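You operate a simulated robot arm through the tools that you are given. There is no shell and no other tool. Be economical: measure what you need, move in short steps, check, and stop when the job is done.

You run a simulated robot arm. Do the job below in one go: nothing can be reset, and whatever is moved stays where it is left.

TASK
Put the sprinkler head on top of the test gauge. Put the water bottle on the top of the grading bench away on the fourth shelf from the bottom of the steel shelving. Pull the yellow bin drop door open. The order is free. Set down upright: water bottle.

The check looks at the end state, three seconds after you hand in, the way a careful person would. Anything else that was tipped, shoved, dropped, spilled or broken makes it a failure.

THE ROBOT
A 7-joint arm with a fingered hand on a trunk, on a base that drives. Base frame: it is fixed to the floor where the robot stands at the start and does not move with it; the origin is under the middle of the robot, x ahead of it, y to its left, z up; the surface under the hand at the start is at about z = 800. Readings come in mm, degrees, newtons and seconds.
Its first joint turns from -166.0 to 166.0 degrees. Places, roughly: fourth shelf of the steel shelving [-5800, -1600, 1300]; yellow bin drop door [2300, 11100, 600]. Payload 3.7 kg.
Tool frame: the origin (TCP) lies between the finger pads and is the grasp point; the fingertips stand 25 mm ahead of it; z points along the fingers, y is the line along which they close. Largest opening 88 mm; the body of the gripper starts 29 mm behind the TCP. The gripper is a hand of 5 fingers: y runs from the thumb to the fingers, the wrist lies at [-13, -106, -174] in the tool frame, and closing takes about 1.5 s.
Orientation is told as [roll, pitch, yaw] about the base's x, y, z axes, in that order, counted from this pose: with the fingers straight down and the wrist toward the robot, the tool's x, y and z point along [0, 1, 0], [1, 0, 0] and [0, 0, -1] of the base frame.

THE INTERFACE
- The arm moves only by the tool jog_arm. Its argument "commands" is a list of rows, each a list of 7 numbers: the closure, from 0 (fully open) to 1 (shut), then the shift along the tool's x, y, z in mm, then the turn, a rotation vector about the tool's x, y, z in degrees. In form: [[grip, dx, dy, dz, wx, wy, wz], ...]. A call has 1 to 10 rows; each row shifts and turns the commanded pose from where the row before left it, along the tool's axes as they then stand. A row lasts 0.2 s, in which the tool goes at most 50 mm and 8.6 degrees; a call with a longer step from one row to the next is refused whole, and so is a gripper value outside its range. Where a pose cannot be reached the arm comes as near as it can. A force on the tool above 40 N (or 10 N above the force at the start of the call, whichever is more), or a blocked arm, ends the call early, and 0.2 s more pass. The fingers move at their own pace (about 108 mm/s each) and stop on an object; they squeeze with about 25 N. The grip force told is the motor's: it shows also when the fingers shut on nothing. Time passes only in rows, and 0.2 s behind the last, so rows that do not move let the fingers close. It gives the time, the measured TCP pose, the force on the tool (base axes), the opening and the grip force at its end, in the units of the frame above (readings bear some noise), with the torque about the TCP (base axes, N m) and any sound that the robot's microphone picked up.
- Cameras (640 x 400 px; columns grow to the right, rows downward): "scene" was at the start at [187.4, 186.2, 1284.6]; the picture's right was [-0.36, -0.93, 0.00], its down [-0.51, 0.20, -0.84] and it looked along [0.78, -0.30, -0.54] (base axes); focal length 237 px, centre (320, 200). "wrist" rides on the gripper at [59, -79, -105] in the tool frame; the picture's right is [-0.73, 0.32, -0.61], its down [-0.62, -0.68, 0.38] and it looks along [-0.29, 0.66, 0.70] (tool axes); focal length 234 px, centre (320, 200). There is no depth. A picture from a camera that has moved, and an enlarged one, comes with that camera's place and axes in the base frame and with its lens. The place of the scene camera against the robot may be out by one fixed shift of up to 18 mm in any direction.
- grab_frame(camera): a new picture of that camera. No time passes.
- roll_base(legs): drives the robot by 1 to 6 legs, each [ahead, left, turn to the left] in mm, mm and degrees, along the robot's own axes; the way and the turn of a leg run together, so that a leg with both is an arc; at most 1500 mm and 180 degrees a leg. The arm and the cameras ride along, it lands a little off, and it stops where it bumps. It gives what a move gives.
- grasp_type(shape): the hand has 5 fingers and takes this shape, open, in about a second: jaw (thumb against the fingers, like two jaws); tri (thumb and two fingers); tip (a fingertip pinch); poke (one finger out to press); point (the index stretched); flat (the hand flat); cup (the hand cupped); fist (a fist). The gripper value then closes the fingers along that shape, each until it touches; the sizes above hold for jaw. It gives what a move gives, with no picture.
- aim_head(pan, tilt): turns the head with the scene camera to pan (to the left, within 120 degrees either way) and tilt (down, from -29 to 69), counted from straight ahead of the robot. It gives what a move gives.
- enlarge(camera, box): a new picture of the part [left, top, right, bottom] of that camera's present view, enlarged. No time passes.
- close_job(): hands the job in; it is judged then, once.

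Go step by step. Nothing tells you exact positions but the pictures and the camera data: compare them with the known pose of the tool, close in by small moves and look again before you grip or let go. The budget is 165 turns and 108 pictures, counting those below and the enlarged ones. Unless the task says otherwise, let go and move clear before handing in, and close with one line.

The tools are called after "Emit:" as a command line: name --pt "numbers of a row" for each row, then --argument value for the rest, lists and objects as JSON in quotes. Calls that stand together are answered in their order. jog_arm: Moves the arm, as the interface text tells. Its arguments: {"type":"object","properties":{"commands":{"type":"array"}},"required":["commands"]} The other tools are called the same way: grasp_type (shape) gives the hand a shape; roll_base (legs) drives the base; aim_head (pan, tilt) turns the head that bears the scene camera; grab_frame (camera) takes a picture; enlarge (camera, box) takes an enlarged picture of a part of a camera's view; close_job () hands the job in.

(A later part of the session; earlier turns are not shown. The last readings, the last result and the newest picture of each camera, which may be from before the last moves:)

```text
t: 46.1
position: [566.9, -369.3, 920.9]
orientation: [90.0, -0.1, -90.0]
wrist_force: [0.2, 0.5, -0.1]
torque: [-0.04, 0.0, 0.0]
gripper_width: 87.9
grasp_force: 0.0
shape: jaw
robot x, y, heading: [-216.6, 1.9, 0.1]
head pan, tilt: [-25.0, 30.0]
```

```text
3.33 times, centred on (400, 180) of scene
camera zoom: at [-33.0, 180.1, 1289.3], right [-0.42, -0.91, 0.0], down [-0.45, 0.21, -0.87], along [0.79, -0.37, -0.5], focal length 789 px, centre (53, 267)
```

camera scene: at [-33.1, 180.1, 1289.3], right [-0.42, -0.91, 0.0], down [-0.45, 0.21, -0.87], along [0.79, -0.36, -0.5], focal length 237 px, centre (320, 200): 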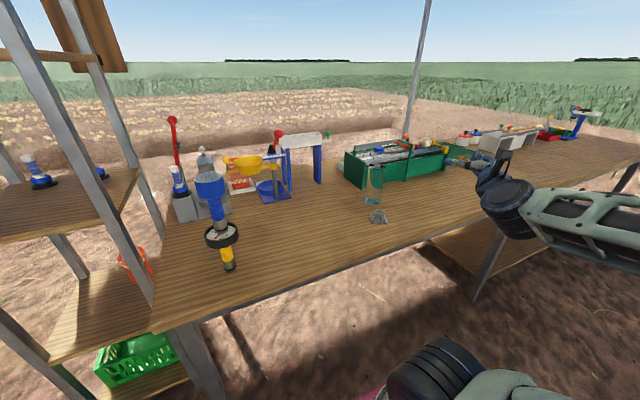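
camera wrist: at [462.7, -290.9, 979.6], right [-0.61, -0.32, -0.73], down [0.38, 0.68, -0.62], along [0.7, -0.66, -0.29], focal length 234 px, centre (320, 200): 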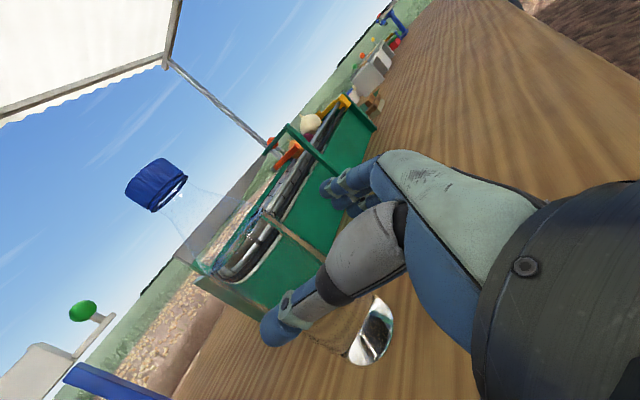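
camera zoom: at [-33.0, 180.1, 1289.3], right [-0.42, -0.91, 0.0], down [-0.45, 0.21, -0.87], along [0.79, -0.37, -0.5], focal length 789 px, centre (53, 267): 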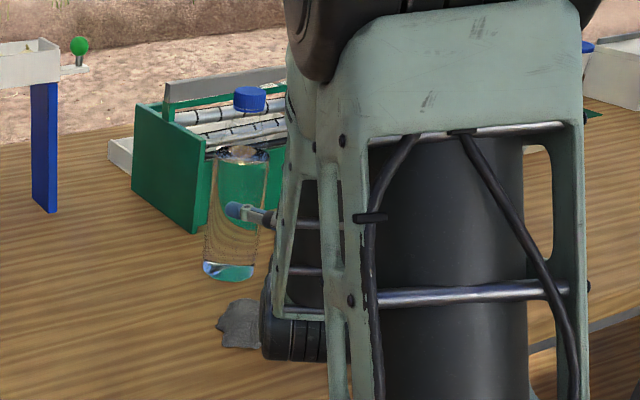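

All aligned (bottle axis ≈[637,-366]). Advancing the last bit and closing.

Emit:
jog_arm --pt "0 0 -2.5 20 0 0 0" --pt "0 0 0 20 0 0 0" --pt "0 0 0 15 0 0 0" --pt "0 0 0 0 0 0 0"

Emit:
grab_frame --camera "wrist"

```text
t: 47.1
position: [622.8, -368.1, 922.0]
orientation: [89.8, -0.1, -90.1]
wrist_force: [-0.5, -0.3, -0.3]
torque: [0.01, -0.02, 0.01]
gripper_width: 87.9
grasp_force: 0.1
shape: jaw
robot x, y, heading: [-219.2, -2.8, -0.1]
head pan, tilt: [-25.0, 30.0]
```

```text
68 pictures are left
camera wrist: at [518.2, -289.2, 979.8], right [-0.61, -0.32, -0.73], down [0.38, 0.68, -0.62], along [0.7, -0.66, -0.29], focal length 234 px, centre (320, 200)
```

wrist: 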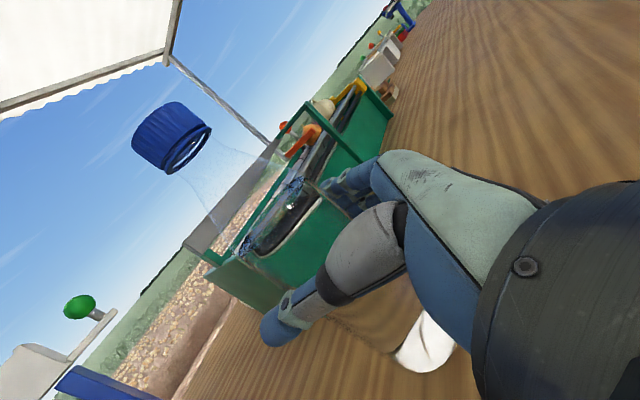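

Emit:
jog_arm --pt "0.2 0 0 0 0 0 0" --pt "0.4 0 0 0 0 0 0" --pt "0.7 0 0 0 0 0 0" --pt "1 0 0 0 0 0 0" --pt "1 0 0 0 0 0 0" --pt "1 0 0 0 0 0 0" --pt "1 0 0 0 0 0 0" --pt "1 0 0 0 0 0 0"

```text
t: 48.9
position: [623.4, -366.7, 920.6]
orientation: [89.9, 0.0, -90.0]
wrist_force: [1.1, 0.3, -0.1]
torque: [-0.15, 0.04, 0.0]
gripper_width: 58.6
grasp_force: 24.9
shape: jaw
robot x, y, heading: [-219.9, 1.1, -0.0]
head pan, tilt: [-25.0, 30.0]
```

Gripped at 59 mm. I'll lift a little and check.

Emit:
jog_arm --pt "1 5 0 0 0 0 0" --pt "1 10 0 0 0 0 0" --pt "1 20 0 0 0 0 0" --pt "1 30 0 0 0 0 0" --pt "1 40 0 0 0 0 0" --pt "1 0 0 0 0 0 0" --pt "1 0 0 0 0 0 0"

Emit:
grab_frame --camera "wrist"

Emit:
grab_frame --camera "scene"

```text
t: 50.5
position: [623.7, -366.4, 1024.9]
orientation: [90.0, 0.2, -90.0]
wrist_force: [0.3, 0.1, -4.4]
torque: [0.03, 0.07, -0.03]
gripper_width: 59.0
grasp_force: 25.1
shape: jaw
robot x, y, heading: [-220.2, 1.4, 0.1]
head pan, tilt: [-25.0, 30.0]
```

```text
67 pictures are left
camera wrist: at [517.9, -288.5, 1084.1], right [-0.61, -0.32, -0.73], down [0.38, 0.68, -0.62], along [0.7, -0.66, -0.29], focal length 234 px, centre (320, 200)
```

wrist: 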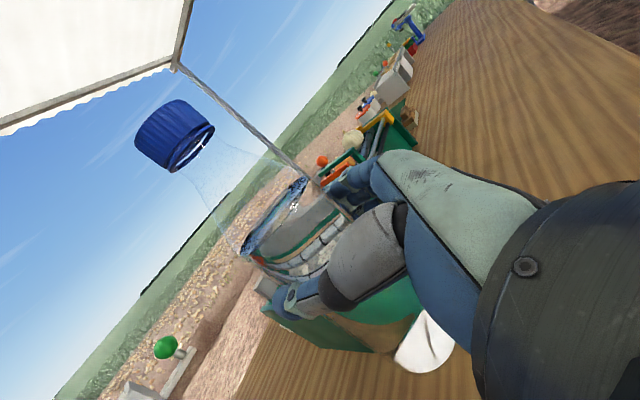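

```text
66 pictures are left
camera scene: at [-32.8, 180.0, 1289.3], right [-0.42, -0.91, 0.0], down [-0.45, 0.21, -0.87], along [0.79, -0.37, -0.5], focal length 237 px, centre (320, 200)
```

scene: 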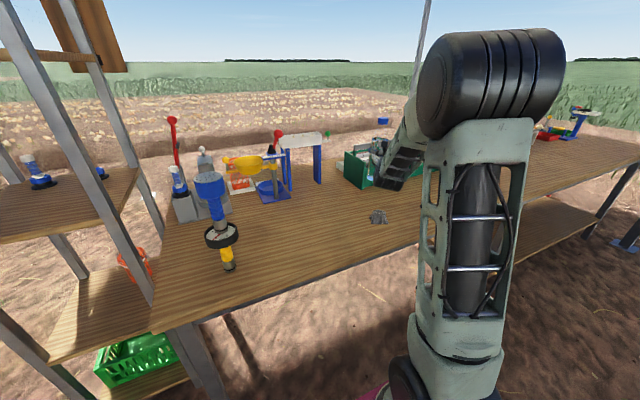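

The bottle is firmly held, about 0.45 kg, with its bottom 121 mm below the TCP. I'll back away from the bench and retract the arm.

Emit:
roll_base --legs '[[-800, 0, 0]]'

Emit:
jog_arm --pt "1 40 0 -10 0 0 0" --pt "1 40 0 -20 0 0 0" --pt "1 40 0 -30 0 0 0" --pt "1 40 0 -40 0 0 0" --pt "1 40 0 -25 0 0 0" --pt "1 0 -20 -45 0 0 0" --pt "1 0 -20 -45 0 0 0" --pt "1 0 -20 -45 0 0 0" --pt "1 0 -20 -45 0 0 0" --pt "1 0 0 0 0 0 0"

Emit:
roll_base --legs '[[0, 0, 160]]'

Emit:
aim_head --pan 20 --tilt 15

Emit:
grab_frame --camera "scene"

```text
t: 54.9
position: [-181.1, -366.1, 1024.7]
orientation: [90.0, 0.0, -89.6]
wrist_force: [0.2, -0.5, -4.4]
torque: [0.02, 0.1, 0.01]
gripper_width: 58.7
grasp_force: 24.8
shape: jaw
robot x, y, heading: [-1026.9, -3.0, 0.3]
head pan, tilt: [-25.0, 30.0]
```

```text
refused: row 4 steps farther than a row can; nothing moved
```

```text
t: 61.8
position: [-1693.1, 627.5, 1025.8]
orientation: [90.0, 0.1, 70.2]
wrist_force: [-0.7, -1.0, -5.9]
torque: [-0.03, -0.08, 0.01]
gripper_width: 58.6
grasp_force: 24.8
shape: jaw
robot x, y, heading: [-1024.4, -3.1, 160.3]
head pan, tilt: [-25.0, 30.0]
```

```text
t: 62.9
position: [-1694.1, 627.9, 1024.3]
orientation: [89.9, 0.0, 70.3]
wrist_force: [-0.3, 0.4, -6.3]
torque: [-0.01, -0.1, 0.01]
gripper_width: 58.4
grasp_force: 24.8
shape: jaw
robot x, y, heading: [-1028.2, -2.2, 159.9]
head pan, tilt: [20.0, 15.0]
```

```text
65 pictures are left
camera scene: at [-1285.2, -186.9, 1313.4], right [0.0, 1.0, 0.0], down [0.26, 0.0, -0.97], along [-0.97, 0.0, -0.26], focal length 237 px, centre (320, 200)
```

scene: 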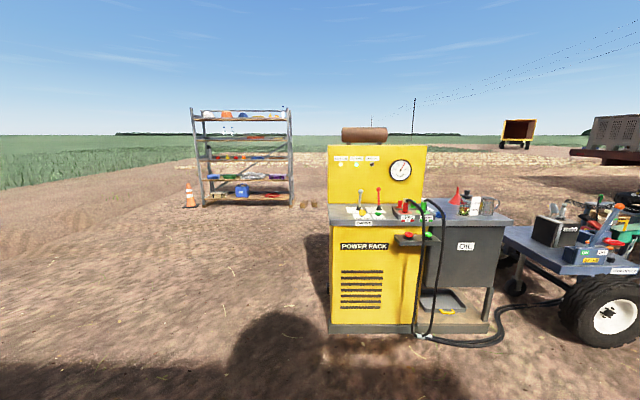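

The steel shelving faces us with the way clear to its left of the yellow power pack. I'll zoom on it.

Emit:
enlarge --camera "scene" --box '[180, 95, 310, 215]'

Emit:
jog_arm --pt "1 40 0 -10 0 0 0" --pt "1 40 0 -20 0 0 0" --pt "1 40 0 -25 0 0 0" --pt "1 40 0 -25 0 0 0" --pt "1 30 0 -25 0 0 0" --pt "1 0 -15 -45 0 0 0" --pt "1 0 -15 -45 0 0 0" --pt "1 0 -15 -45 0 0 0" --pt "1 0 -15 -45 0 0 0" --pt "1 0 0 0 0 0 0"

```text
3.33 times, centred on (245, 155) of scene
camera zoom: at [-1285.2, -186.9, 1313.4], right [0.0, 1.0, 0.0], down [0.26, 0.0, -0.97], along [-0.97, 0.0, -0.26], focal length 789 px, centre (570, 350)
```

zoom: 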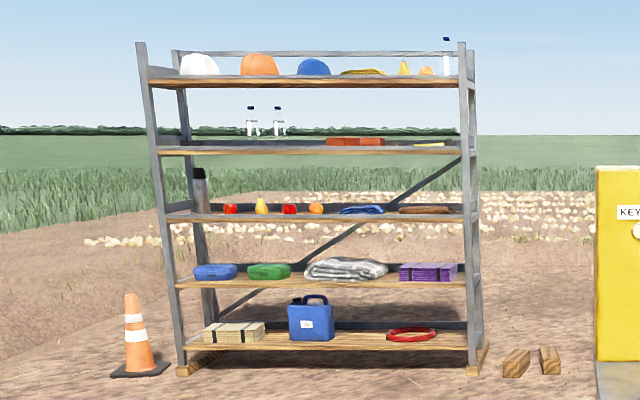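

```text
t: 65.1
position: [-1445.6, 476.4, 1215.4]
orientation: [89.9, 0.1, 70.3]
wrist_force: [0.6, 0.7, -5.4]
torque: [-0.04, -0.11, 0.01]
gripper_width: 58.3
grasp_force: 25.1
shape: jaw
robot x, y, heading: [-1024.2, -0.7, 160.3]
head pan, tilt: [20.0, 15.0]
```

Shelf 4 has two bottles at left, a free gap in the middle (y≈-1640), then an orange book. I'll drive there: turn to face it, strafe clear of the power pack, then go ahead.

Emit:
roll_base --legs '[[0, 0, 19.7], [0, 900, 0], [0, 940, 0], [1500, 0, 0], [1500, 0, 0], [500, 0, 0]]'

Emit:
aim_head --pan -5 --tilt 5

Emit:
grab_frame --camera "scene"

```text
t: 92.0
position: [-5076.0, -1575.2, 1216.0]
orientation: [89.8, 0.1, 91.2]
wrist_force: [-0.3, -0.4, -4.7]
torque: [0.03, -0.06, 0.02]
gripper_width: 58.2
grasp_force: 24.9
shape: jaw
robot x, y, heading: [-4512.9, -1871.1, -179.0]
head pan, tilt: [20.0, 15.0]
```

```text
t: 92.9
position: [-5075.8, -1575.5, 1216.7]
orientation: [90.0, 0.1, 91.2]
wrist_force: [-0.6, -0.1, -4.7]
torque: [-0.01, -0.12, -0.01]
gripper_width: 58.0
grasp_force: 24.9
shape: jaw
robot x, y, heading: [-4515.5, -1874.1, -178.7]
head pan, tilt: [-5.0, 5.0]
```

```text
63 pictures are left
camera scene: at [-4695.5, -2099.2, 1329.7], right [0.07, 1.0, 0.0], down [0.09, -0.01, -1.0], along [-0.99, 0.07, -0.09], focal length 237 px, centre (320, 200)
```

scene: 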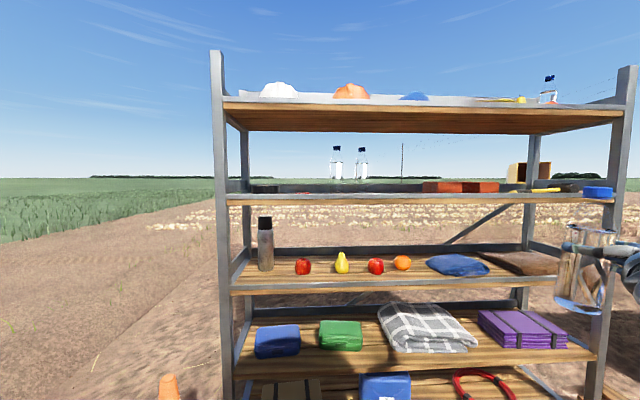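

Emit:
enlarge --camera "scene" --box '[240, 90, 440, 220]'

Emit:
enlarge --camera "scene" --box '[440, 90, 640, 220]'

```text
3.08 times, centred on (340, 155) of scene
camera zoom: at [-4695.5, -2099.2, 1329.7], right [0.07, 1.0, 0.0], down [0.09, -0.01, -1.0], along [-0.99, 0.07, -0.09], focal length 729 px, centre (258, 338)
```

zoom: 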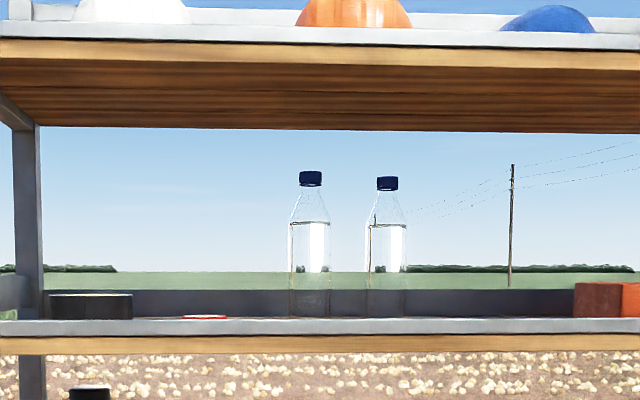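

```text
3.08 times, centred on (540, 155) of scene
camera zoom: at [-4695.5, -2099.2, 1329.7], right [0.07, 1.0, 0.0], down [0.09, -0.01, -1.0], along [-0.99, 0.07, -0.09], focal length 729 px, centre (-357, 338)
```

zoom: 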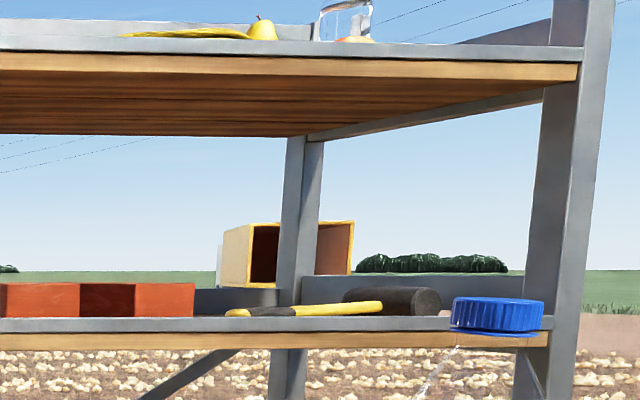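

Shelf 4's surface is at about z 1260, shelf 5's underside is near 1600, and the front edge is near x -5710. The free gap centres on y≈-1655. I'll square up and raise the bottle.

Emit:
roll_base --legs '[[0, 91, -1.2], [350, 0, 0]]'

Emit:
jog_arm --pt "1 40 0 0 0 0 0" --pt "1 40 0 0 0 0 0" --pt "1 40 0 0 0 0 0" --pt "1 40 0 0 0 0 0" --pt "1 40 0 0 0 0 0" --pt "1 0 0 0 0 0 0"

Emit:
grab_frame --camera "scene"

Emit:
grab_frame --camera "wrist"

```text
t: 95.9
position: [-5419.2, -1655.0, 1216.2]
orientation: [89.9, 0.1, 90.2]
wrist_force: [-0.2, 0.2, -5.4]
torque: [0.03, -0.09, 0.01]
gripper_width: 58.3
grasp_force: 24.8
shape: jaw
robot x, y, heading: [-4861.3, -1965.0, -179.8]
head pan, tilt: [-5.0, 5.0]
```

```text
t: 97.3
position: [-5418.8, -1655.3, 1417.3]
orientation: [89.9, 0.1, 90.0]
wrist_force: [0.4, 0.4, -5.3]
torque: [0.01, -0.12, 0.0]
gripper_width: 58.5
grasp_force: 25.1
shape: jaw
robot x, y, heading: [-4860.7, -1964.6, -180.1]
head pan, tilt: [-5.0, 5.0]
```

```text
60 pictures are left
camera scene: at [-5048.7, -2186.0, 1329.7], right [0.09, 1.0, 0.0], down [0.09, -0.01, -1.0], along [-0.99, 0.09, -0.09], focal length 237 px, centre (320, 200)
```

scene: 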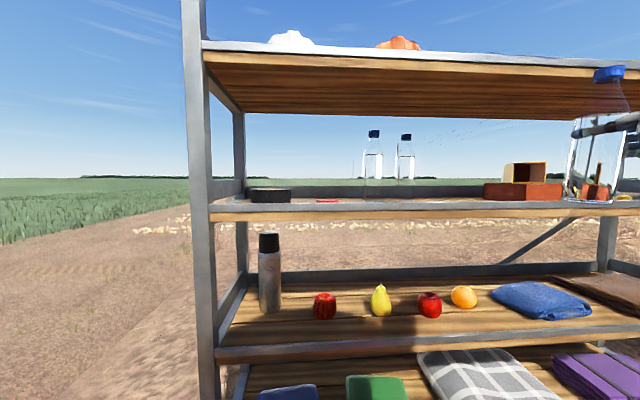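

```text
59 pictures are left
camera wrist: at [-5314.3, -1734.9, 1475.8], right [0.61, 0.32, -0.73], down [-0.38, -0.68, -0.62], along [-0.7, 0.66, -0.29], focal length 234 px, centre (320, 200)
```

wrist: 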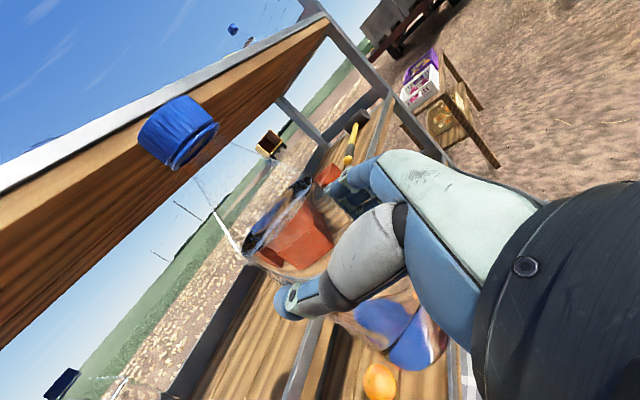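

Emit:
enlarge --camera "scene" --box '[320, 110, 480, 230]'

Emit:
enlarge --camera "scene" --box '[480, 50, 640, 230]'

```text
3.33 times, centred on (400, 170) of scene
camera zoom: at [-5048.7, -2186.0, 1329.7], right [0.09, 1.0, 0.0], down [0.09, -0.01, -1.0], along [-0.99, 0.09, -0.09], focal length 789 px, centre (53, 300)
```

zoom: 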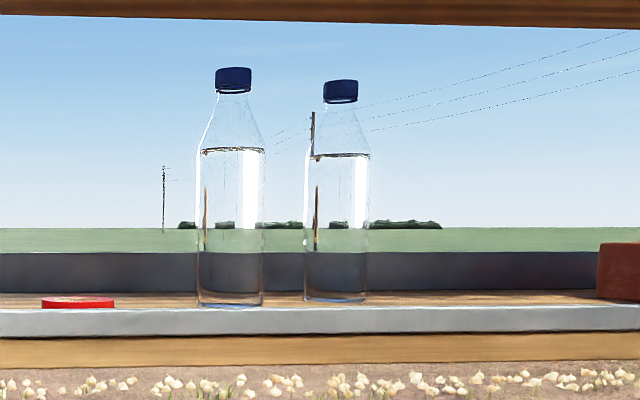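

```text
2.22 times, centred on (560, 140) of scene
camera zoom: at [-5048.7, -2186.0, 1329.7], right [0.09, 1.0, 0.0], down [0.09, -0.01, -1.0], along [-0.99, 0.09, -0.09], focal length 526 px, centre (-213, 333)
```

zoom: 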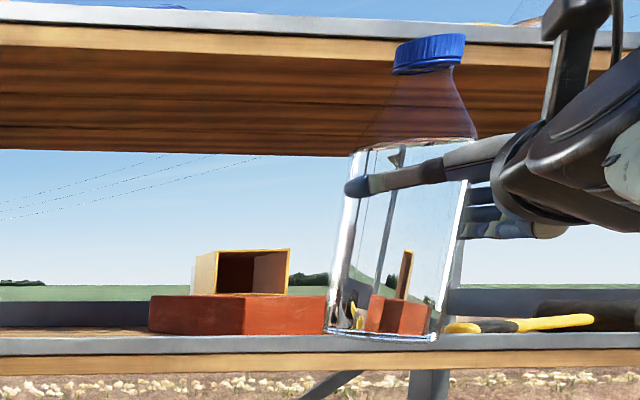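

The gap is confirmed: bottle 2 ends at y≈-1819 and the book begins at ≈-1566, so I'll target y≈-1675, x≈-5780. Base 150 closer, then extend the arm in.

Emit:
roll_base --legs '[[150, 0, 0]]'

Emit:
jog_arm --pt "1 0 -20 0 0 0 0" --pt "1 0 0 25 0 0 0" --pt "1 0 0 25 0 0 0" --pt "1 0 0 0 0 0 0"

Emit:
grab_frame --camera "scene"

Emit:
grab_frame --camera "wrist"

```text
t: 98.7
position: [-5567.8, -1655.3, 1416.6]
orientation: [89.9, 0.1, 90.0]
wrist_force: [0.1, 0.4, -5.1]
torque: [0.0, -0.08, 0.02]
gripper_width: 58.2
grasp_force: 25.6
shape: jaw
robot x, y, heading: [-5014.0, -1964.1, -180.0]
head pan, tilt: [-5.0, 5.0]
```

```text
t: 99.7
position: [-5619.9, -1674.7, 1415.9]
orientation: [89.9, 0.2, 90.0]
wrist_force: [-0.3, 0.8, -5.7]
torque: [-0.01, -0.14, -0.04]
gripper_width: 58.2
grasp_force: 25.5
shape: jaw
robot x, y, heading: [-5011.9, -1961.9, -179.8]
head pan, tilt: [-5.0, 5.0]
```

```text
56 pictures are left
camera scene: at [-5199.1, -2186.0, 1329.7], right [0.09, 1.0, 0.0], down [0.09, -0.01, -1.0], along [-0.99, 0.09, -0.09], focal length 237 px, centre (320, 200)
```

scene: 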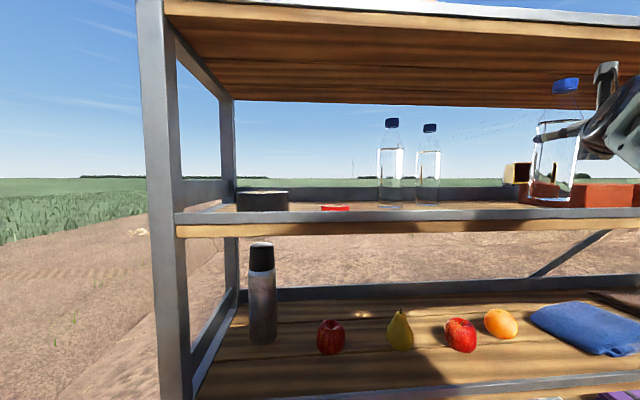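

```text
55 pictures are left
camera wrist: at [-5514.7, -1754.4, 1475.7], right [0.61, 0.32, -0.73], down [-0.38, -0.68, -0.62], along [-0.7, 0.66, -0.29], focal length 234 px, centre (320, 200)
```

wrist: 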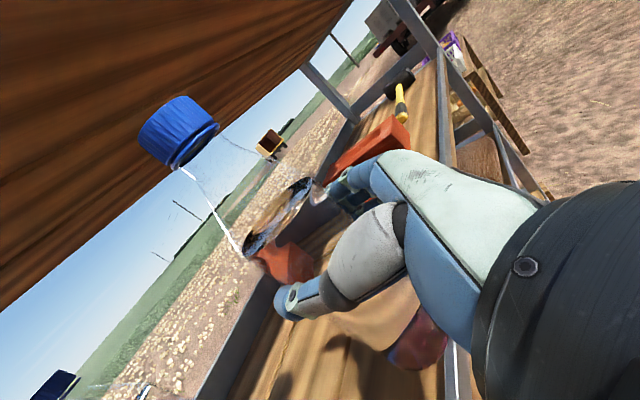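

Emit:
jog_arm --pt "1 0 0 25 0 0 0" --pt "1 0 0 30 0 0 0" --pt "1 0 0 30 0 0 0" --pt "1 0 0 30 0 0 0" --pt "1 0 0 30 0 0 0" --pt "1 0 0 0 0 0 0"

Emit:
aim_head --pan -35 --tilt 10

Emit:
grab_frame --camera "scene"

Emit:
grab_frame --camera "wrist"

```text
t: 101.1
position: [-5763.2, -1675.4, 1416.5]
orientation: [89.9, 0.1, 90.0]
wrist_force: [-0.6, -0.5, -5.6]
torque: [0.01, -0.1, 0.0]
gripper_width: 58.0
grasp_force: 25.3
shape: jaw
robot x, y, heading: [-5010.9, -1961.1, -180.1]
head pan, tilt: [-5.0, 5.0]
```

```text
t: 102.0
position: [-5764.9, -1675.6, 1417.3]
orientation: [89.9, 0.1, 90.0]
wrist_force: [-1.0, -0.4, -5.6]
torque: [0.02, -0.1, 0.0]
gripper_width: 58.0
grasp_force: 25.1
shape: jaw
robot x, y, heading: [-5012.8, -1962.9, -179.9]
head pan, tilt: [-35.0, 10.0]
```

```text
54 pictures are left
camera scene: at [-5184.0, -2140.7, 1321.6], right [0.57, 0.82, 0.0], down [0.14, -0.1, -0.98], along [-0.81, 0.56, -0.17], focal length 237 px, centre (320, 200)
```

scene: 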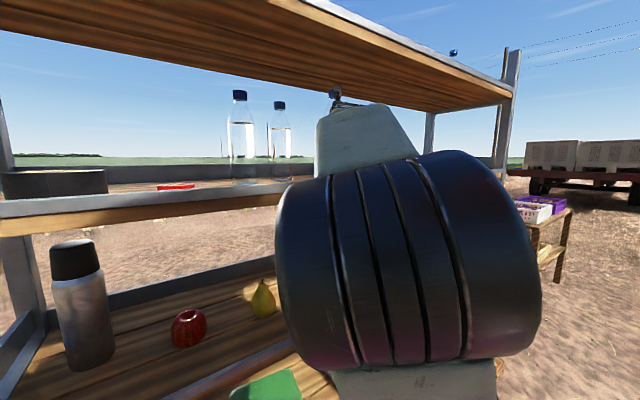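

```text
53 pictures are left
camera wrist: at [-5658.8, -1754.7, 1476.1], right [0.61, 0.32, -0.73], down [-0.38, -0.68, -0.62], along [-0.7, 0.66, -0.29], focal length 234 px, centre (320, 200)
```

wrist: 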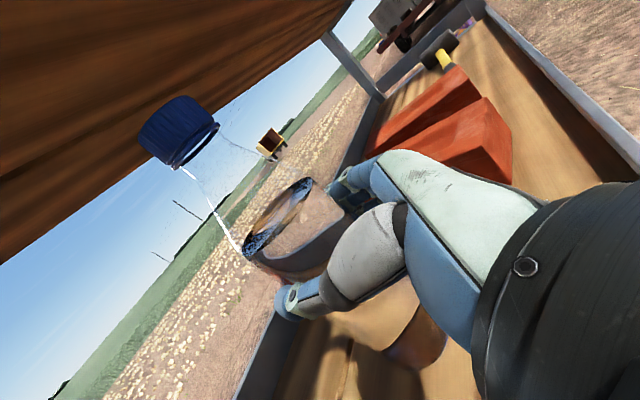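

The bottle is over the free spot, so I'll lower slowly until contact.

Emit:
jog_arm --pt "1 -10 0 0 0 0 0" --pt "1 -8 0 0 0 0 0" --pt "1 -5 0 0 0 0 0" --pt "1 -3 0 0 0 0 0" --pt "1 0 0 0 0 0 0"

Emit:
aim_head --pan -8 --tilt 8

Emit:
grab_frame --camera "scene"

```text
t: 103.2
position: [-5763.8, -1674.5, 1389.8]
orientation: [89.9, 0.1, 90.0]
wrist_force: [-1.5, 0.8, -5.6]
torque: [0.0, -0.09, 0.0]
gripper_width: 58.0
grasp_force: 24.7
shape: jaw
robot x, y, heading: [-5008.7, -1962.5, -180.0]
head pan, tilt: [-35.0, 10.0]
```

```text
t: 104.1
position: [-5764.1, -1675.3, 1390.3]
orientation: [90.0, 0.1, 89.9]
wrist_force: [0.7, -0.1, -5.1]
torque: [0.04, -0.12, -0.05]
gripper_width: 58.2
grasp_force: 25.0
shape: jaw
robot x, y, heading: [-5013.1, -1964.5, -180.2]
head pan, tilt: [-8.0, 8.0]
```

```text
52 pictures are left
camera scene: at [-5199.4, -2181.0, 1324.8], right [0.14, 0.99, 0.0], down [0.14, -0.02, -0.99], along [-0.98, 0.14, -0.14], focal length 237 px, centre (320, 200)
```

scene: 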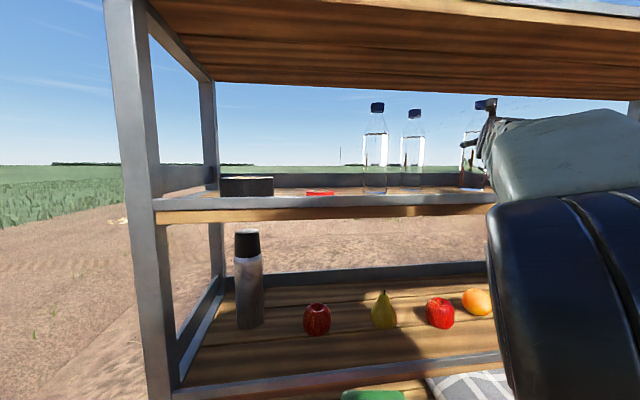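

Emit:
enlarge --camera "scene" --box '[350, 80, 510, 220]'

Emit:
jog_arm --pt "1 -3 0 0 0 0 0" --pt "1 -2 0 0 0 0 0" --pt "1 0 0 0 0 0 0"

```text
2.86 times, centred on (430, 150) of scene
camera zoom: at [-5199.4, -2181.0, 1324.8], right [0.14, 0.99, 0.0], down [0.14, -0.02, -0.99], along [-0.98, 0.14, -0.14], focal length 677 px, centre (6, 343)
```

zoom: 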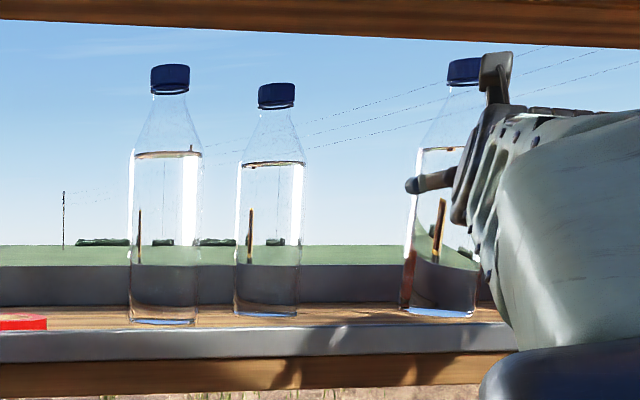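

```text
t: 104.9
position: [-5763.9, -1676.2, 1386.0]
orientation: [90.0, 0.1, 90.0]
wrist_force: [-0.1, 0.0, -4.7]
torque: [0.0, -0.1, -0.04]
gripper_width: 58.2
grasp_force: 25.0
shape: jaw
robot x, y, heading: [-5015.7, -1963.2, -180.0]
head pan, tilt: [-8.0, 8.0]
```

Emit:
jog_arm --pt "1 -2 0 0 0 0 0" --pt "1 -2 0 0 0 0 0" --pt "1 0 0 0 0 0 0"

```text
t: 105.7
position: [-5763.4, -1673.7, 1381.9]
orientation: [90.0, 0.0, 90.0]
wrist_force: [-0.9, 2.0, 5.8]
torque: [0.24, 0.09, 0.0]
gripper_width: 58.1
grasp_force: 25.1
shape: jaw
robot x, y, heading: [-5013.1, -1961.2, -180.1]
head pan, tilt: [-8.0, 8.0]
```

Contact. I'll ease off slightly and open gradually.

Emit:
jog_arm --pt "1 0.5 0 0 0 0 0" --pt "0.6 0 0 0 0 0 0" --pt "0.35 0 0 0 0 0 0" --pt "0.28 0 0 0 0 0 0" --pt "0.2 0 0 0 0 0 0" --pt "0.1 0 0 0 0 0 0" --pt "0 0 0 0 0 0 0" --pt "0 0 0 0 0 0 0"

Emit:
grab_frame --camera "wrist"

Emit:
enlarge --camera "scene" --box '[350, 80, 510, 220]'

```text
t: 107.5
position: [-5763.6, -1674.6, 1382.1]
orientation: [90.0, 0.2, 90.1]
wrist_force: [-0.7, 0.2, 0.2]
torque: [0.02, 0.0, -0.01]
gripper_width: 87.7
grasp_force: 0.0
shape: jaw
robot x, y, heading: [-5009.2, -1956.9, -180.0]
head pan, tilt: [-8.0, 8.0]
```

```text
50 pictures are left
camera wrist: at [-5658.7, -1754.7, 1441.0], right [0.61, 0.32, -0.73], down [-0.38, -0.68, -0.62], along [-0.7, 0.66, -0.29], focal length 234 px, centre (320, 200)
```

wrist: 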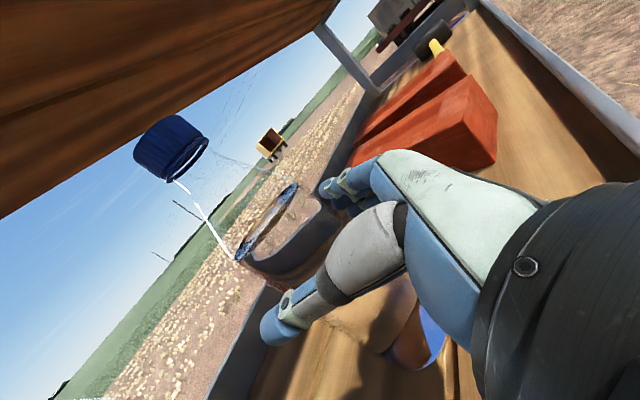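

```text
2.86 times, centred on (430, 150) of scene
camera zoom: at [-5199.2, -2181.2, 1324.9], right [0.14, 0.99, 0.0], down [0.14, -0.02, -0.99], along [-0.98, 0.14, -0.14], focal length 677 px, centre (6, 343)
```

zoom: 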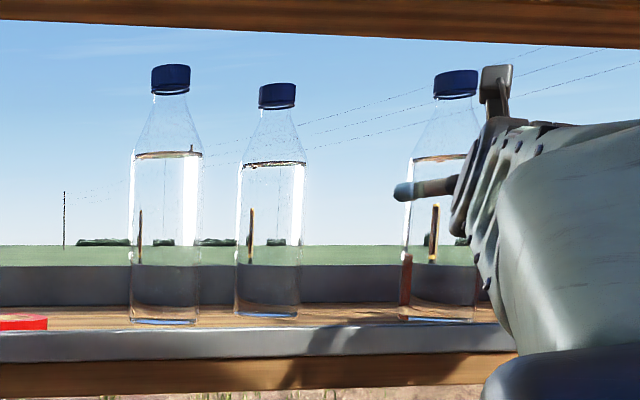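

The bottle stands upright and free. I'll withdraw straight back.

Emit:
jog_arm --pt "0 0 0 -8 0 0 0" --pt "0 0 0 -12 0 0 0" --pt "0 0 0 -20 0 0 0" --pt "0 0 0 -25 0 0 0" --pt "0 0 0 -30 0 0 0" --pt "0 0 0 -40 0 0 0" --pt "0 0 0 -45 0 0 0" --pt "0 0 0 0 0 0 0"

Emit:
grab_frame --camera "scene"

```text
t: 109.3
position: [-5584.3, -1676.1, 1383.0]
orientation: [89.9, 0.1, 90.0]
wrist_force: [-0.4, 0.6, -0.3]
torque: [0.03, -0.03, 0.02]
gripper_width: 87.6
grasp_force: 0.0
shape: jaw
robot x, y, heading: [-5010.8, -1961.7, -179.8]
head pan, tilt: [-8.0, 8.0]
```

```text
48 pictures are left
camera scene: at [-5199.3, -2181.1, 1324.9], right [0.14, 0.99, 0.0], down [0.14, -0.02, -0.99], along [-0.98, 0.14, -0.14], focal length 237 px, centre (320, 200)
```

scene: 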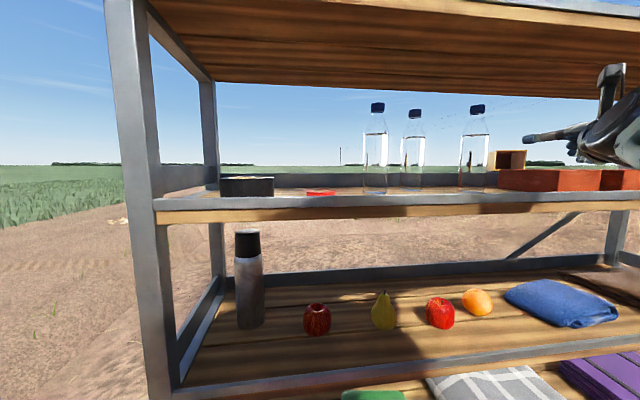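

The bottle is placed. Now for the yellow bin door: I'll back away and turn to survey toward it.

Emit:
roll_base --legs '[[-1000, 0, 0], [0, 0, -110]]'

Emit:
aim_head --pan 0 --tilt 8

Emit:
grab_frame --camera "scene"

```text
t: 119.2
position: [-3543.4, -1521.2, 1382.7]
orientation: [89.8, 0.1, -20.4]
wrist_force: [-0.2, 0.1, -0.9]
torque: [0.0, -0.01, 0.0]
gripper_width: 87.6
grasp_force: 0.3
shape: jaw
robot x, y, heading: [-4011.1, -1958.2, 69.5]
head pan, tilt: [-8.0, 8.0]
```

```text
t: 119.8
position: [-3543.6, -1521.5, 1382.1]
orientation: [90.0, 0.2, -20.4]
wrist_force: [0.1, -0.2, -0.1]
torque: [0.02, 0.04, 0.0]
gripper_width: 87.5
grasp_force: 0.1
shape: jaw
robot x, y, heading: [-4015.2, -1959.8, 69.7]
head pan, tilt: [0.0, 8.0]
```

```text
47 pictures are left
camera scene: at [-4150.7, -1705.9, 1324.9], right [0.94, -0.35, 0.0], down [-0.05, -0.13, -0.99], along [0.35, 0.93, -0.14], focal length 237 px, centre (320, 200)
```

scene: 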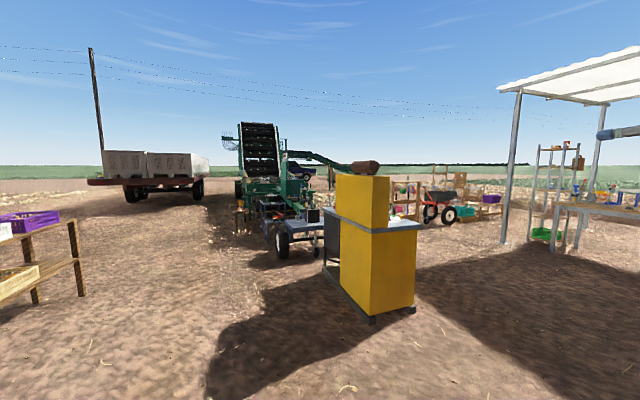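

Emit:
enlarge --camera "scene" --box '[210, 110, 350, 230]'

Emit:
enlarge --camera "scene" --box '[380, 130, 540, 260]'

```text
3.33 times, centred on (280, 170) of scene
camera zoom: at [-4150.7, -1705.9, 1324.9], right [0.94, -0.35, 0.0], down [-0.05, -0.13, -0.99], along [0.35, 0.93, -0.14], focal length 789 px, centre (453, 300)
```

zoom: 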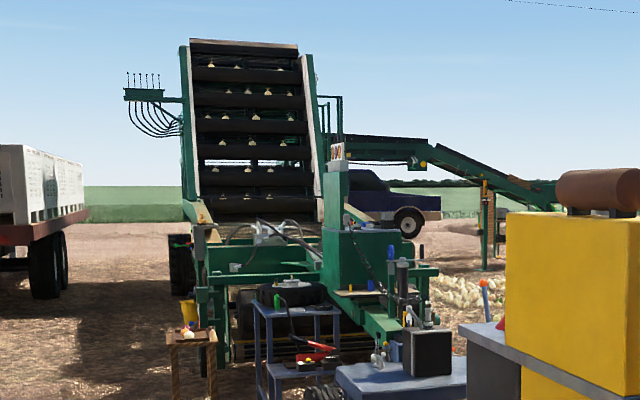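

```text
3.08 times, centred on (460, 195) of scene
camera zoom: at [-4150.7, -1705.9, 1324.9], right [0.94, -0.35, 0.0], down [-0.05, -0.13, -0.99], along [0.35, 0.93, -0.14], focal length 729 px, centre (-111, 215)
```

zoom: 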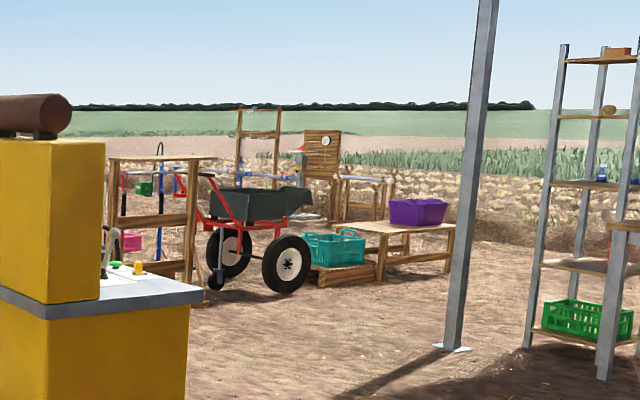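

I'll route around the right of the power pack and then north, surveying on the way.

Emit:
roll_base --legs '[[0, 0, -69.6], [1500, 0, 0], [1000, 0, 0], [0, 0, 90], [1500, 0, 0], [1300, 0, 0]]'

Emit:
aim_head --pan 0 --tilt 12

Emit:
grab_frame --camera "scene"

Emit:
aim_head --pan -65 --tilt 12

Emit:
grab_frame --camera "scene"

```text
t: 152.1
position: [-1185.0, 1347.8, 1382.9]
orientation: [89.9, 0.2, -0.7]
wrist_force: [-0.2, -0.4, 0.3]
torque: [-0.01, 0.0, 0.0]
gripper_width: 87.8
grasp_force: 0.0
shape: jaw
robot x, y, heading: [-1479.5, 778.4, 89.4]
head pan, tilt: [0.0, 8.0]
```

```text
t: 152.7
position: [-1184.7, 1348.4, 1381.9]
orientation: [89.8, 0.1, -0.6]
wrist_force: [0.4, 0.1, 1.1]
torque: [-0.02, -0.02, -0.01]
gripper_width: 87.5
grasp_force: 0.1
shape: jaw
robot x, y, heading: [-1477.1, 775.2, 89.3]
head pan, tilt: [0.0, 12.0]
```

```text
44 pictures are left
camera scene: at [-1695.8, 967.7, 1318.4], right [1.0, -0.01, 0.0], down [0.0, -0.21, -0.98], along [0.01, 0.98, -0.21], focal length 237 px, centre (320, 200)
```

scene: 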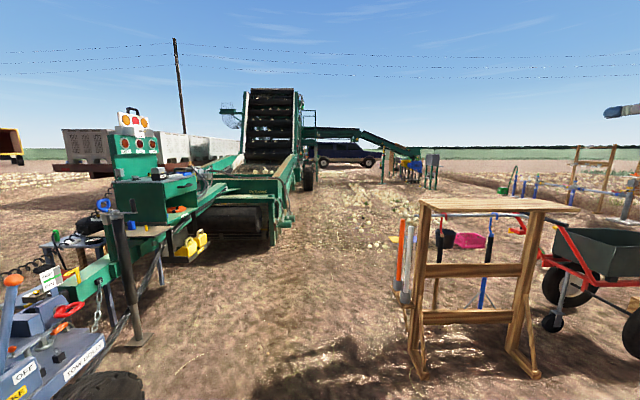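

```text
t: 154.1
position: [-1184.9, 1347.9, 1383.3]
orientation: [89.9, 0.1, -0.5]
wrist_force: [0.0, 0.2, 0.5]
torque: [0.01, -0.01, 0.01]
gripper_width: 87.6
grasp_force: 0.1
shape: jaw
robot x, y, heading: [-1477.9, 781.2, 89.2]
head pan, tilt: [-65.0, 12.0]
```

```text
43 pictures are left
camera scene: at [-1611.9, 913.1, 1318.4], right [0.41, -0.91, 0.0], down [-0.19, -0.09, -0.98], along [0.89, 0.41, -0.21], focal length 237 px, centre (320, 200)
```

scene: 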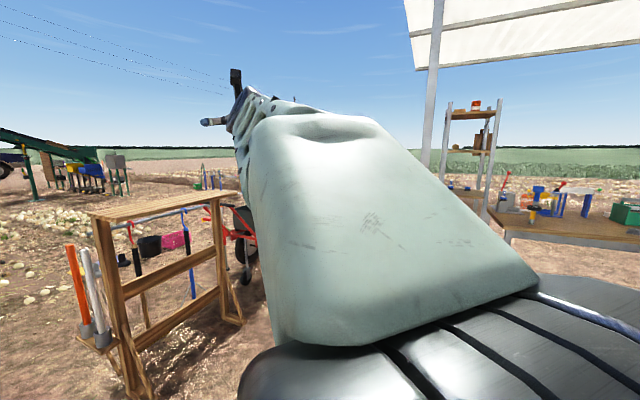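

The target cluster is at column ~412, near the end of the conveyor. I'll zoom there.

Emit:
aim_head --pan -20 --tilt 12

Emit:
enlarge --camera "scene" --box '[290, 120, 370, 190]'

Emit:
grab_frame --camera "scene"

```text
t: 155.2
position: [-1184.7, 1348.1, 1381.8]
orientation: [89.9, 0.0, -0.7]
wrist_force: [0.0, 1.1, 0.8]
torque: [-0.03, 0.02, -0.02]
gripper_width: 87.5
grasp_force: 0.1
shape: jaw
robot x, y, heading: [-1477.2, 779.5, 89.3]
head pan, tilt: [-20.0, 12.0]
```

```text
5.71 times, centred on (330, 155) of scene
camera zoom: at [-1663.9, 961.7, 1318.4], right [0.94, -0.35, 0.0], down [-0.07, -0.19, -0.98], along [0.34, 0.92, -0.21], focal length 1353 px, centre (263, 457)
```

zoom: 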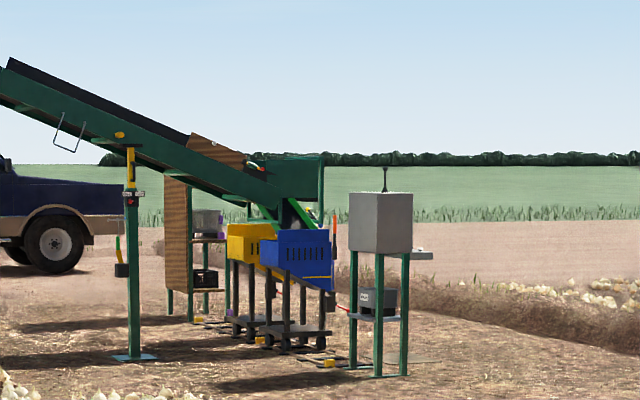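

```text
41 pictures are left
camera scene: at [-1663.9, 961.7, 1318.4], right [0.94, -0.35, 0.0], down [-0.07, -0.19, -0.98], along [0.34, 0.92, -0.21], focal length 237 px, centre (320, 200)
```

scene: 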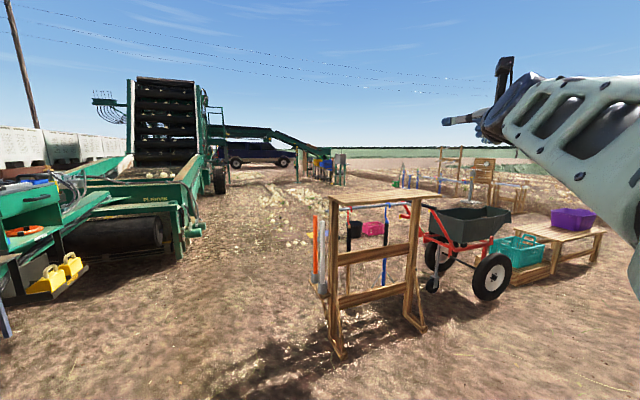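

Emit:
enlarge --camera "scene" --box '[190, 150, 430, 270]'

```text
2.67 times, centred on (310, 210) of scene
camera zoom: at [-1663.9, 961.7, 1318.4], right [0.94, -0.35, 0.0], down [-0.07, -0.19, -0.98], along [0.34, 0.92, -0.21], focal length 632 px, centre (347, 173)
```

zoom: 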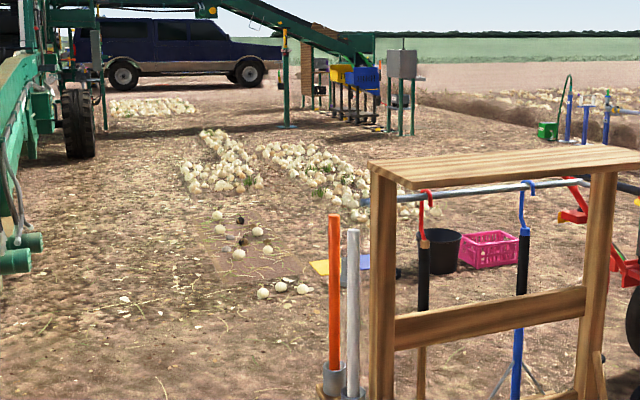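

Onion windrows block the direct lane. I'll use the corridor at y≈1600 eastward to x≈3200, then go north on the open ground.

Emit:
roll_base --legs '[[0, 0, -89.3], [0, 800, 0], [1500, 0, 0]]'

Emit:
aim_head --pan 10 --tilt 20

Emit:
grab_frame --camera "scene"

```text
t: 170.4
position: [608.1, 1352.2, 1382.8]
orientation: [89.9, 0.1, -87.9]
wrist_force: [-0.2, -0.2, 0.1]
torque: [-0.02, 0.03, 0.01]
gripper_width: 87.6
grasp_force: 0.1
shape: jaw
robot x, y, heading: [27.4, 1618.6, 2.2]
head pan, tilt: [-20.0, 12.0]
```

```text
t: 171.3
position: [607.8, 1352.5, 1382.1]
orientation: [89.8, 0.2, -88.0]
wrist_force: [-1.3, 0.9, -0.2]
torque: [-0.04, -0.02, -0.01]
gripper_width: 87.7
grasp_force: 0.1
shape: jaw
robot x, y, heading: [31.0, 1620.7, 2.1]
head pan, tilt: [10.0, 20.0]
```

```text
39 pictures are left
camera scene: at [213.7, 1859.6, 1305.4], right [0.21, -0.98, 0.0], down [-0.33, -0.07, -0.94], along [0.92, 0.2, -0.34], focal length 237 px, centre (320, 200)
```

scene: 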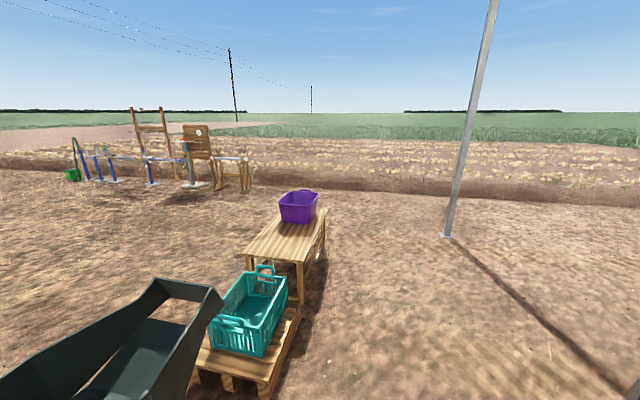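

Emit:
roll_base --legs '[[0, 0, -2.1], [1500, 0, 0], [1500, 0, 0], [0, 0, 90], [1500, 0, 0], [1500, 0, 0]]'

Emit:
aim_head --pan 5 --tilt 12

Emit:
grab_frame --camera "scene"

```text
t: 204.1
position: [3214.9, 5191.8, 1381.6]
orientation: [89.9, 0.0, 2.0]
wrist_force: [-0.7, -0.1, 0.5]
torque: [-0.01, 0.03, 0.0]
gripper_width: 87.6
grasp_force: 0.0
shape: jaw
robot x, y, heading: [2949.1, 4612.2, 91.9]
head pan, tilt: [10.0, 20.0]
```

```text
t: 204.8
position: [3214.6, 5191.2, 1382.9]
orientation: [89.7, 0.1, 2.0]
wrist_force: [-0.6, 0.3, -0.2]
torque: [0.0, 0.02, 0.01]
gripper_width: 87.6
grasp_force: 0.1
shape: jaw
robot x, y, heading: [2948.8, 4611.6, 91.7]
head pan, tilt: [5.0, 12.0]
```

```text
38 pictures are left
camera scene: at [2712.5, 4788.7, 1318.3], right [0.99, 0.12, 0.0], down [0.03, -0.21, -0.98], along [-0.12, 0.97, -0.21], focal length 237 px, centre (320, 200)
```

scene: 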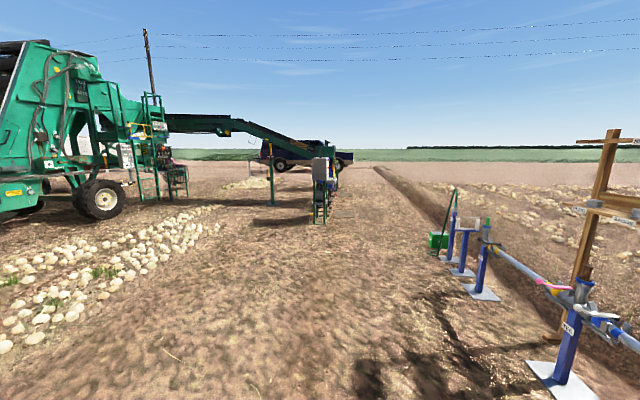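

Emit:
enlarge --camera "scene" --box '[280, 130, 360, 235]'

Emit:
roll_base --legs '[[0, -120, -1.7], [1500, 0, 0], [1500, 0, 0]]'

Emit:
aim_head --pan 25 --tilt 15

Emit:
grab_frame --camera "scene"

```text
3.81 times, centred on (320, 182) of scene
camera zoom: at [2712.5, 4788.7, 1318.3], right [0.99, 0.12, 0.0], down [0.03, -0.21, -0.98], along [-0.12, 0.97, -0.21], focal length 902 px, centre (320, 267)
```

zoom: 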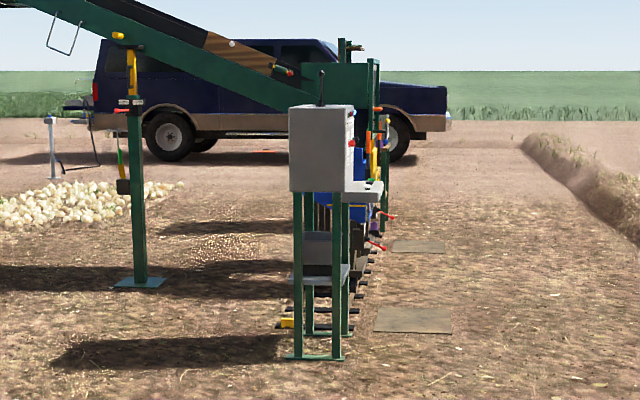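

```text
t: 220.0
position: [3299.4, 8175.6, 1382.5]
orientation: [90.0, 0.1, 1.1]
wrist_force: [-0.7, -0.1, -0.1]
torque: [-0.04, 0.02, 0.0]
gripper_width: 88.0
grasp_force: 0.1
shape: jaw
robot x, y, heading: [3023.6, 7597.2, 91.1]
head pan, tilt: [5.0, 12.0]
```

```text
t: 220.9
position: [3300.4, 8174.9, 1382.7]
orientation: [89.8, 0.1, 1.3]
wrist_force: [0.0, 0.0, -0.5]
torque: [0.03, 0.01, -0.03]
gripper_width: 87.7
grasp_force: 0.1
shape: jaw
robot x, y, heading: [3020.5, 7598.9, 90.9]
head pan, tilt: [25.0, 15.0]
```

```text
36 pictures are left
camera scene: at [2760.1, 7771.7, 1313.5], right [0.9, 0.44, 0.0], down [0.11, -0.23, -0.97], along [-0.42, 0.87, -0.26], focal length 237 px, centre (320, 200)
```

scene: 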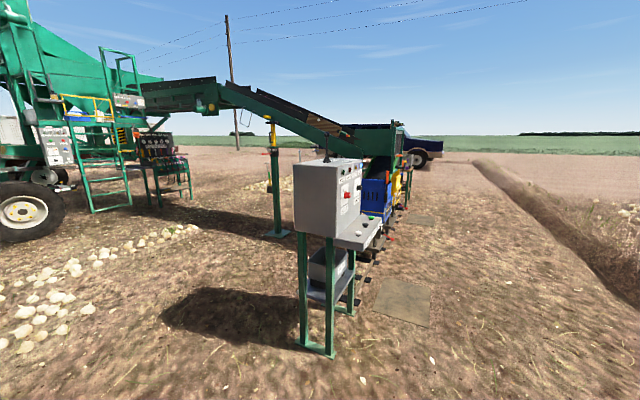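

The bins' doors face east, with red handles. I'll drive alongside and look left.

Emit:
roll_base --legs '[[0, -100, -1], [1500, 0, 0], [1400, 0, 0]]'

Emit:
aim_head --pan 70 --tilt 22

Emit:
grab_frame --camera "scene"

```text
t: 235.5
position: [3443.5, 11042.7, 1382.1]
orientation: [89.8, 0.1, -1.0]
wrist_force: [-0.4, 0.4, -0.2]
torque: [0.04, 0.01, 0.01]
gripper_width: 87.6
grasp_force: 0.0
shape: jaw
robot x, y, heading: [3146.9, 10476.1, 88.7]
head pan, tilt: [25.0, 15.0]
```

```text
t: 236.6
position: [3444.3, 11042.4, 1382.1]
orientation: [89.9, 0.1, -1.1]
wrist_force: [0.2, -0.1, 0.3]
torque: [-0.01, 0.01, 0.02]
gripper_width: 87.9
grasp_force: 0.0
shape: jaw
robot x, y, heading: [3148.3, 10474.2, 89.0]
head pan, tilt: [70.0, 22.0]
```

```text
35 pictures are left
camera scene: at [2841.4, 10606.7, 1302.1], right [0.36, 0.93, 0.0], down [0.35, -0.14, -0.93], along [-0.86, 0.33, -0.37], focal length 237 px, centre (320, 200)
```

scene: 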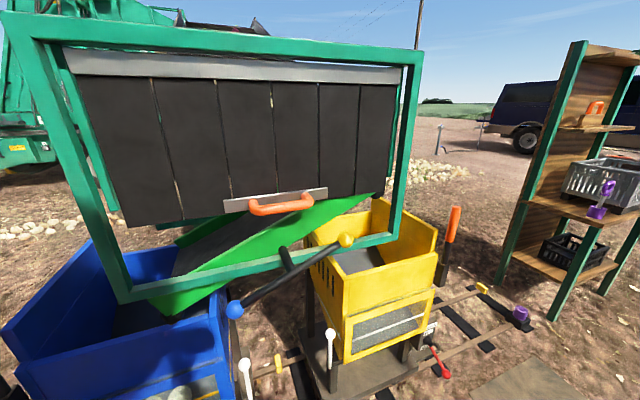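

Emit:
enlarge --camera "scene" --box '[290, 230, 490, 400]'

```text
2.35 times, centred on (390, 315) of scene
camera zoom: at [2841.4, 10606.7, 1302.1], right [0.36, 0.93, 0.0], down [0.35, -0.14, -0.93], along [-0.86, 0.33, -0.37], focal length 557 px, centre (155, -71)
```

zoom: 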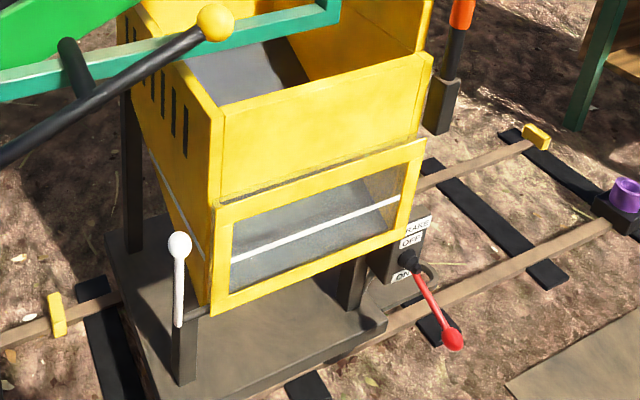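

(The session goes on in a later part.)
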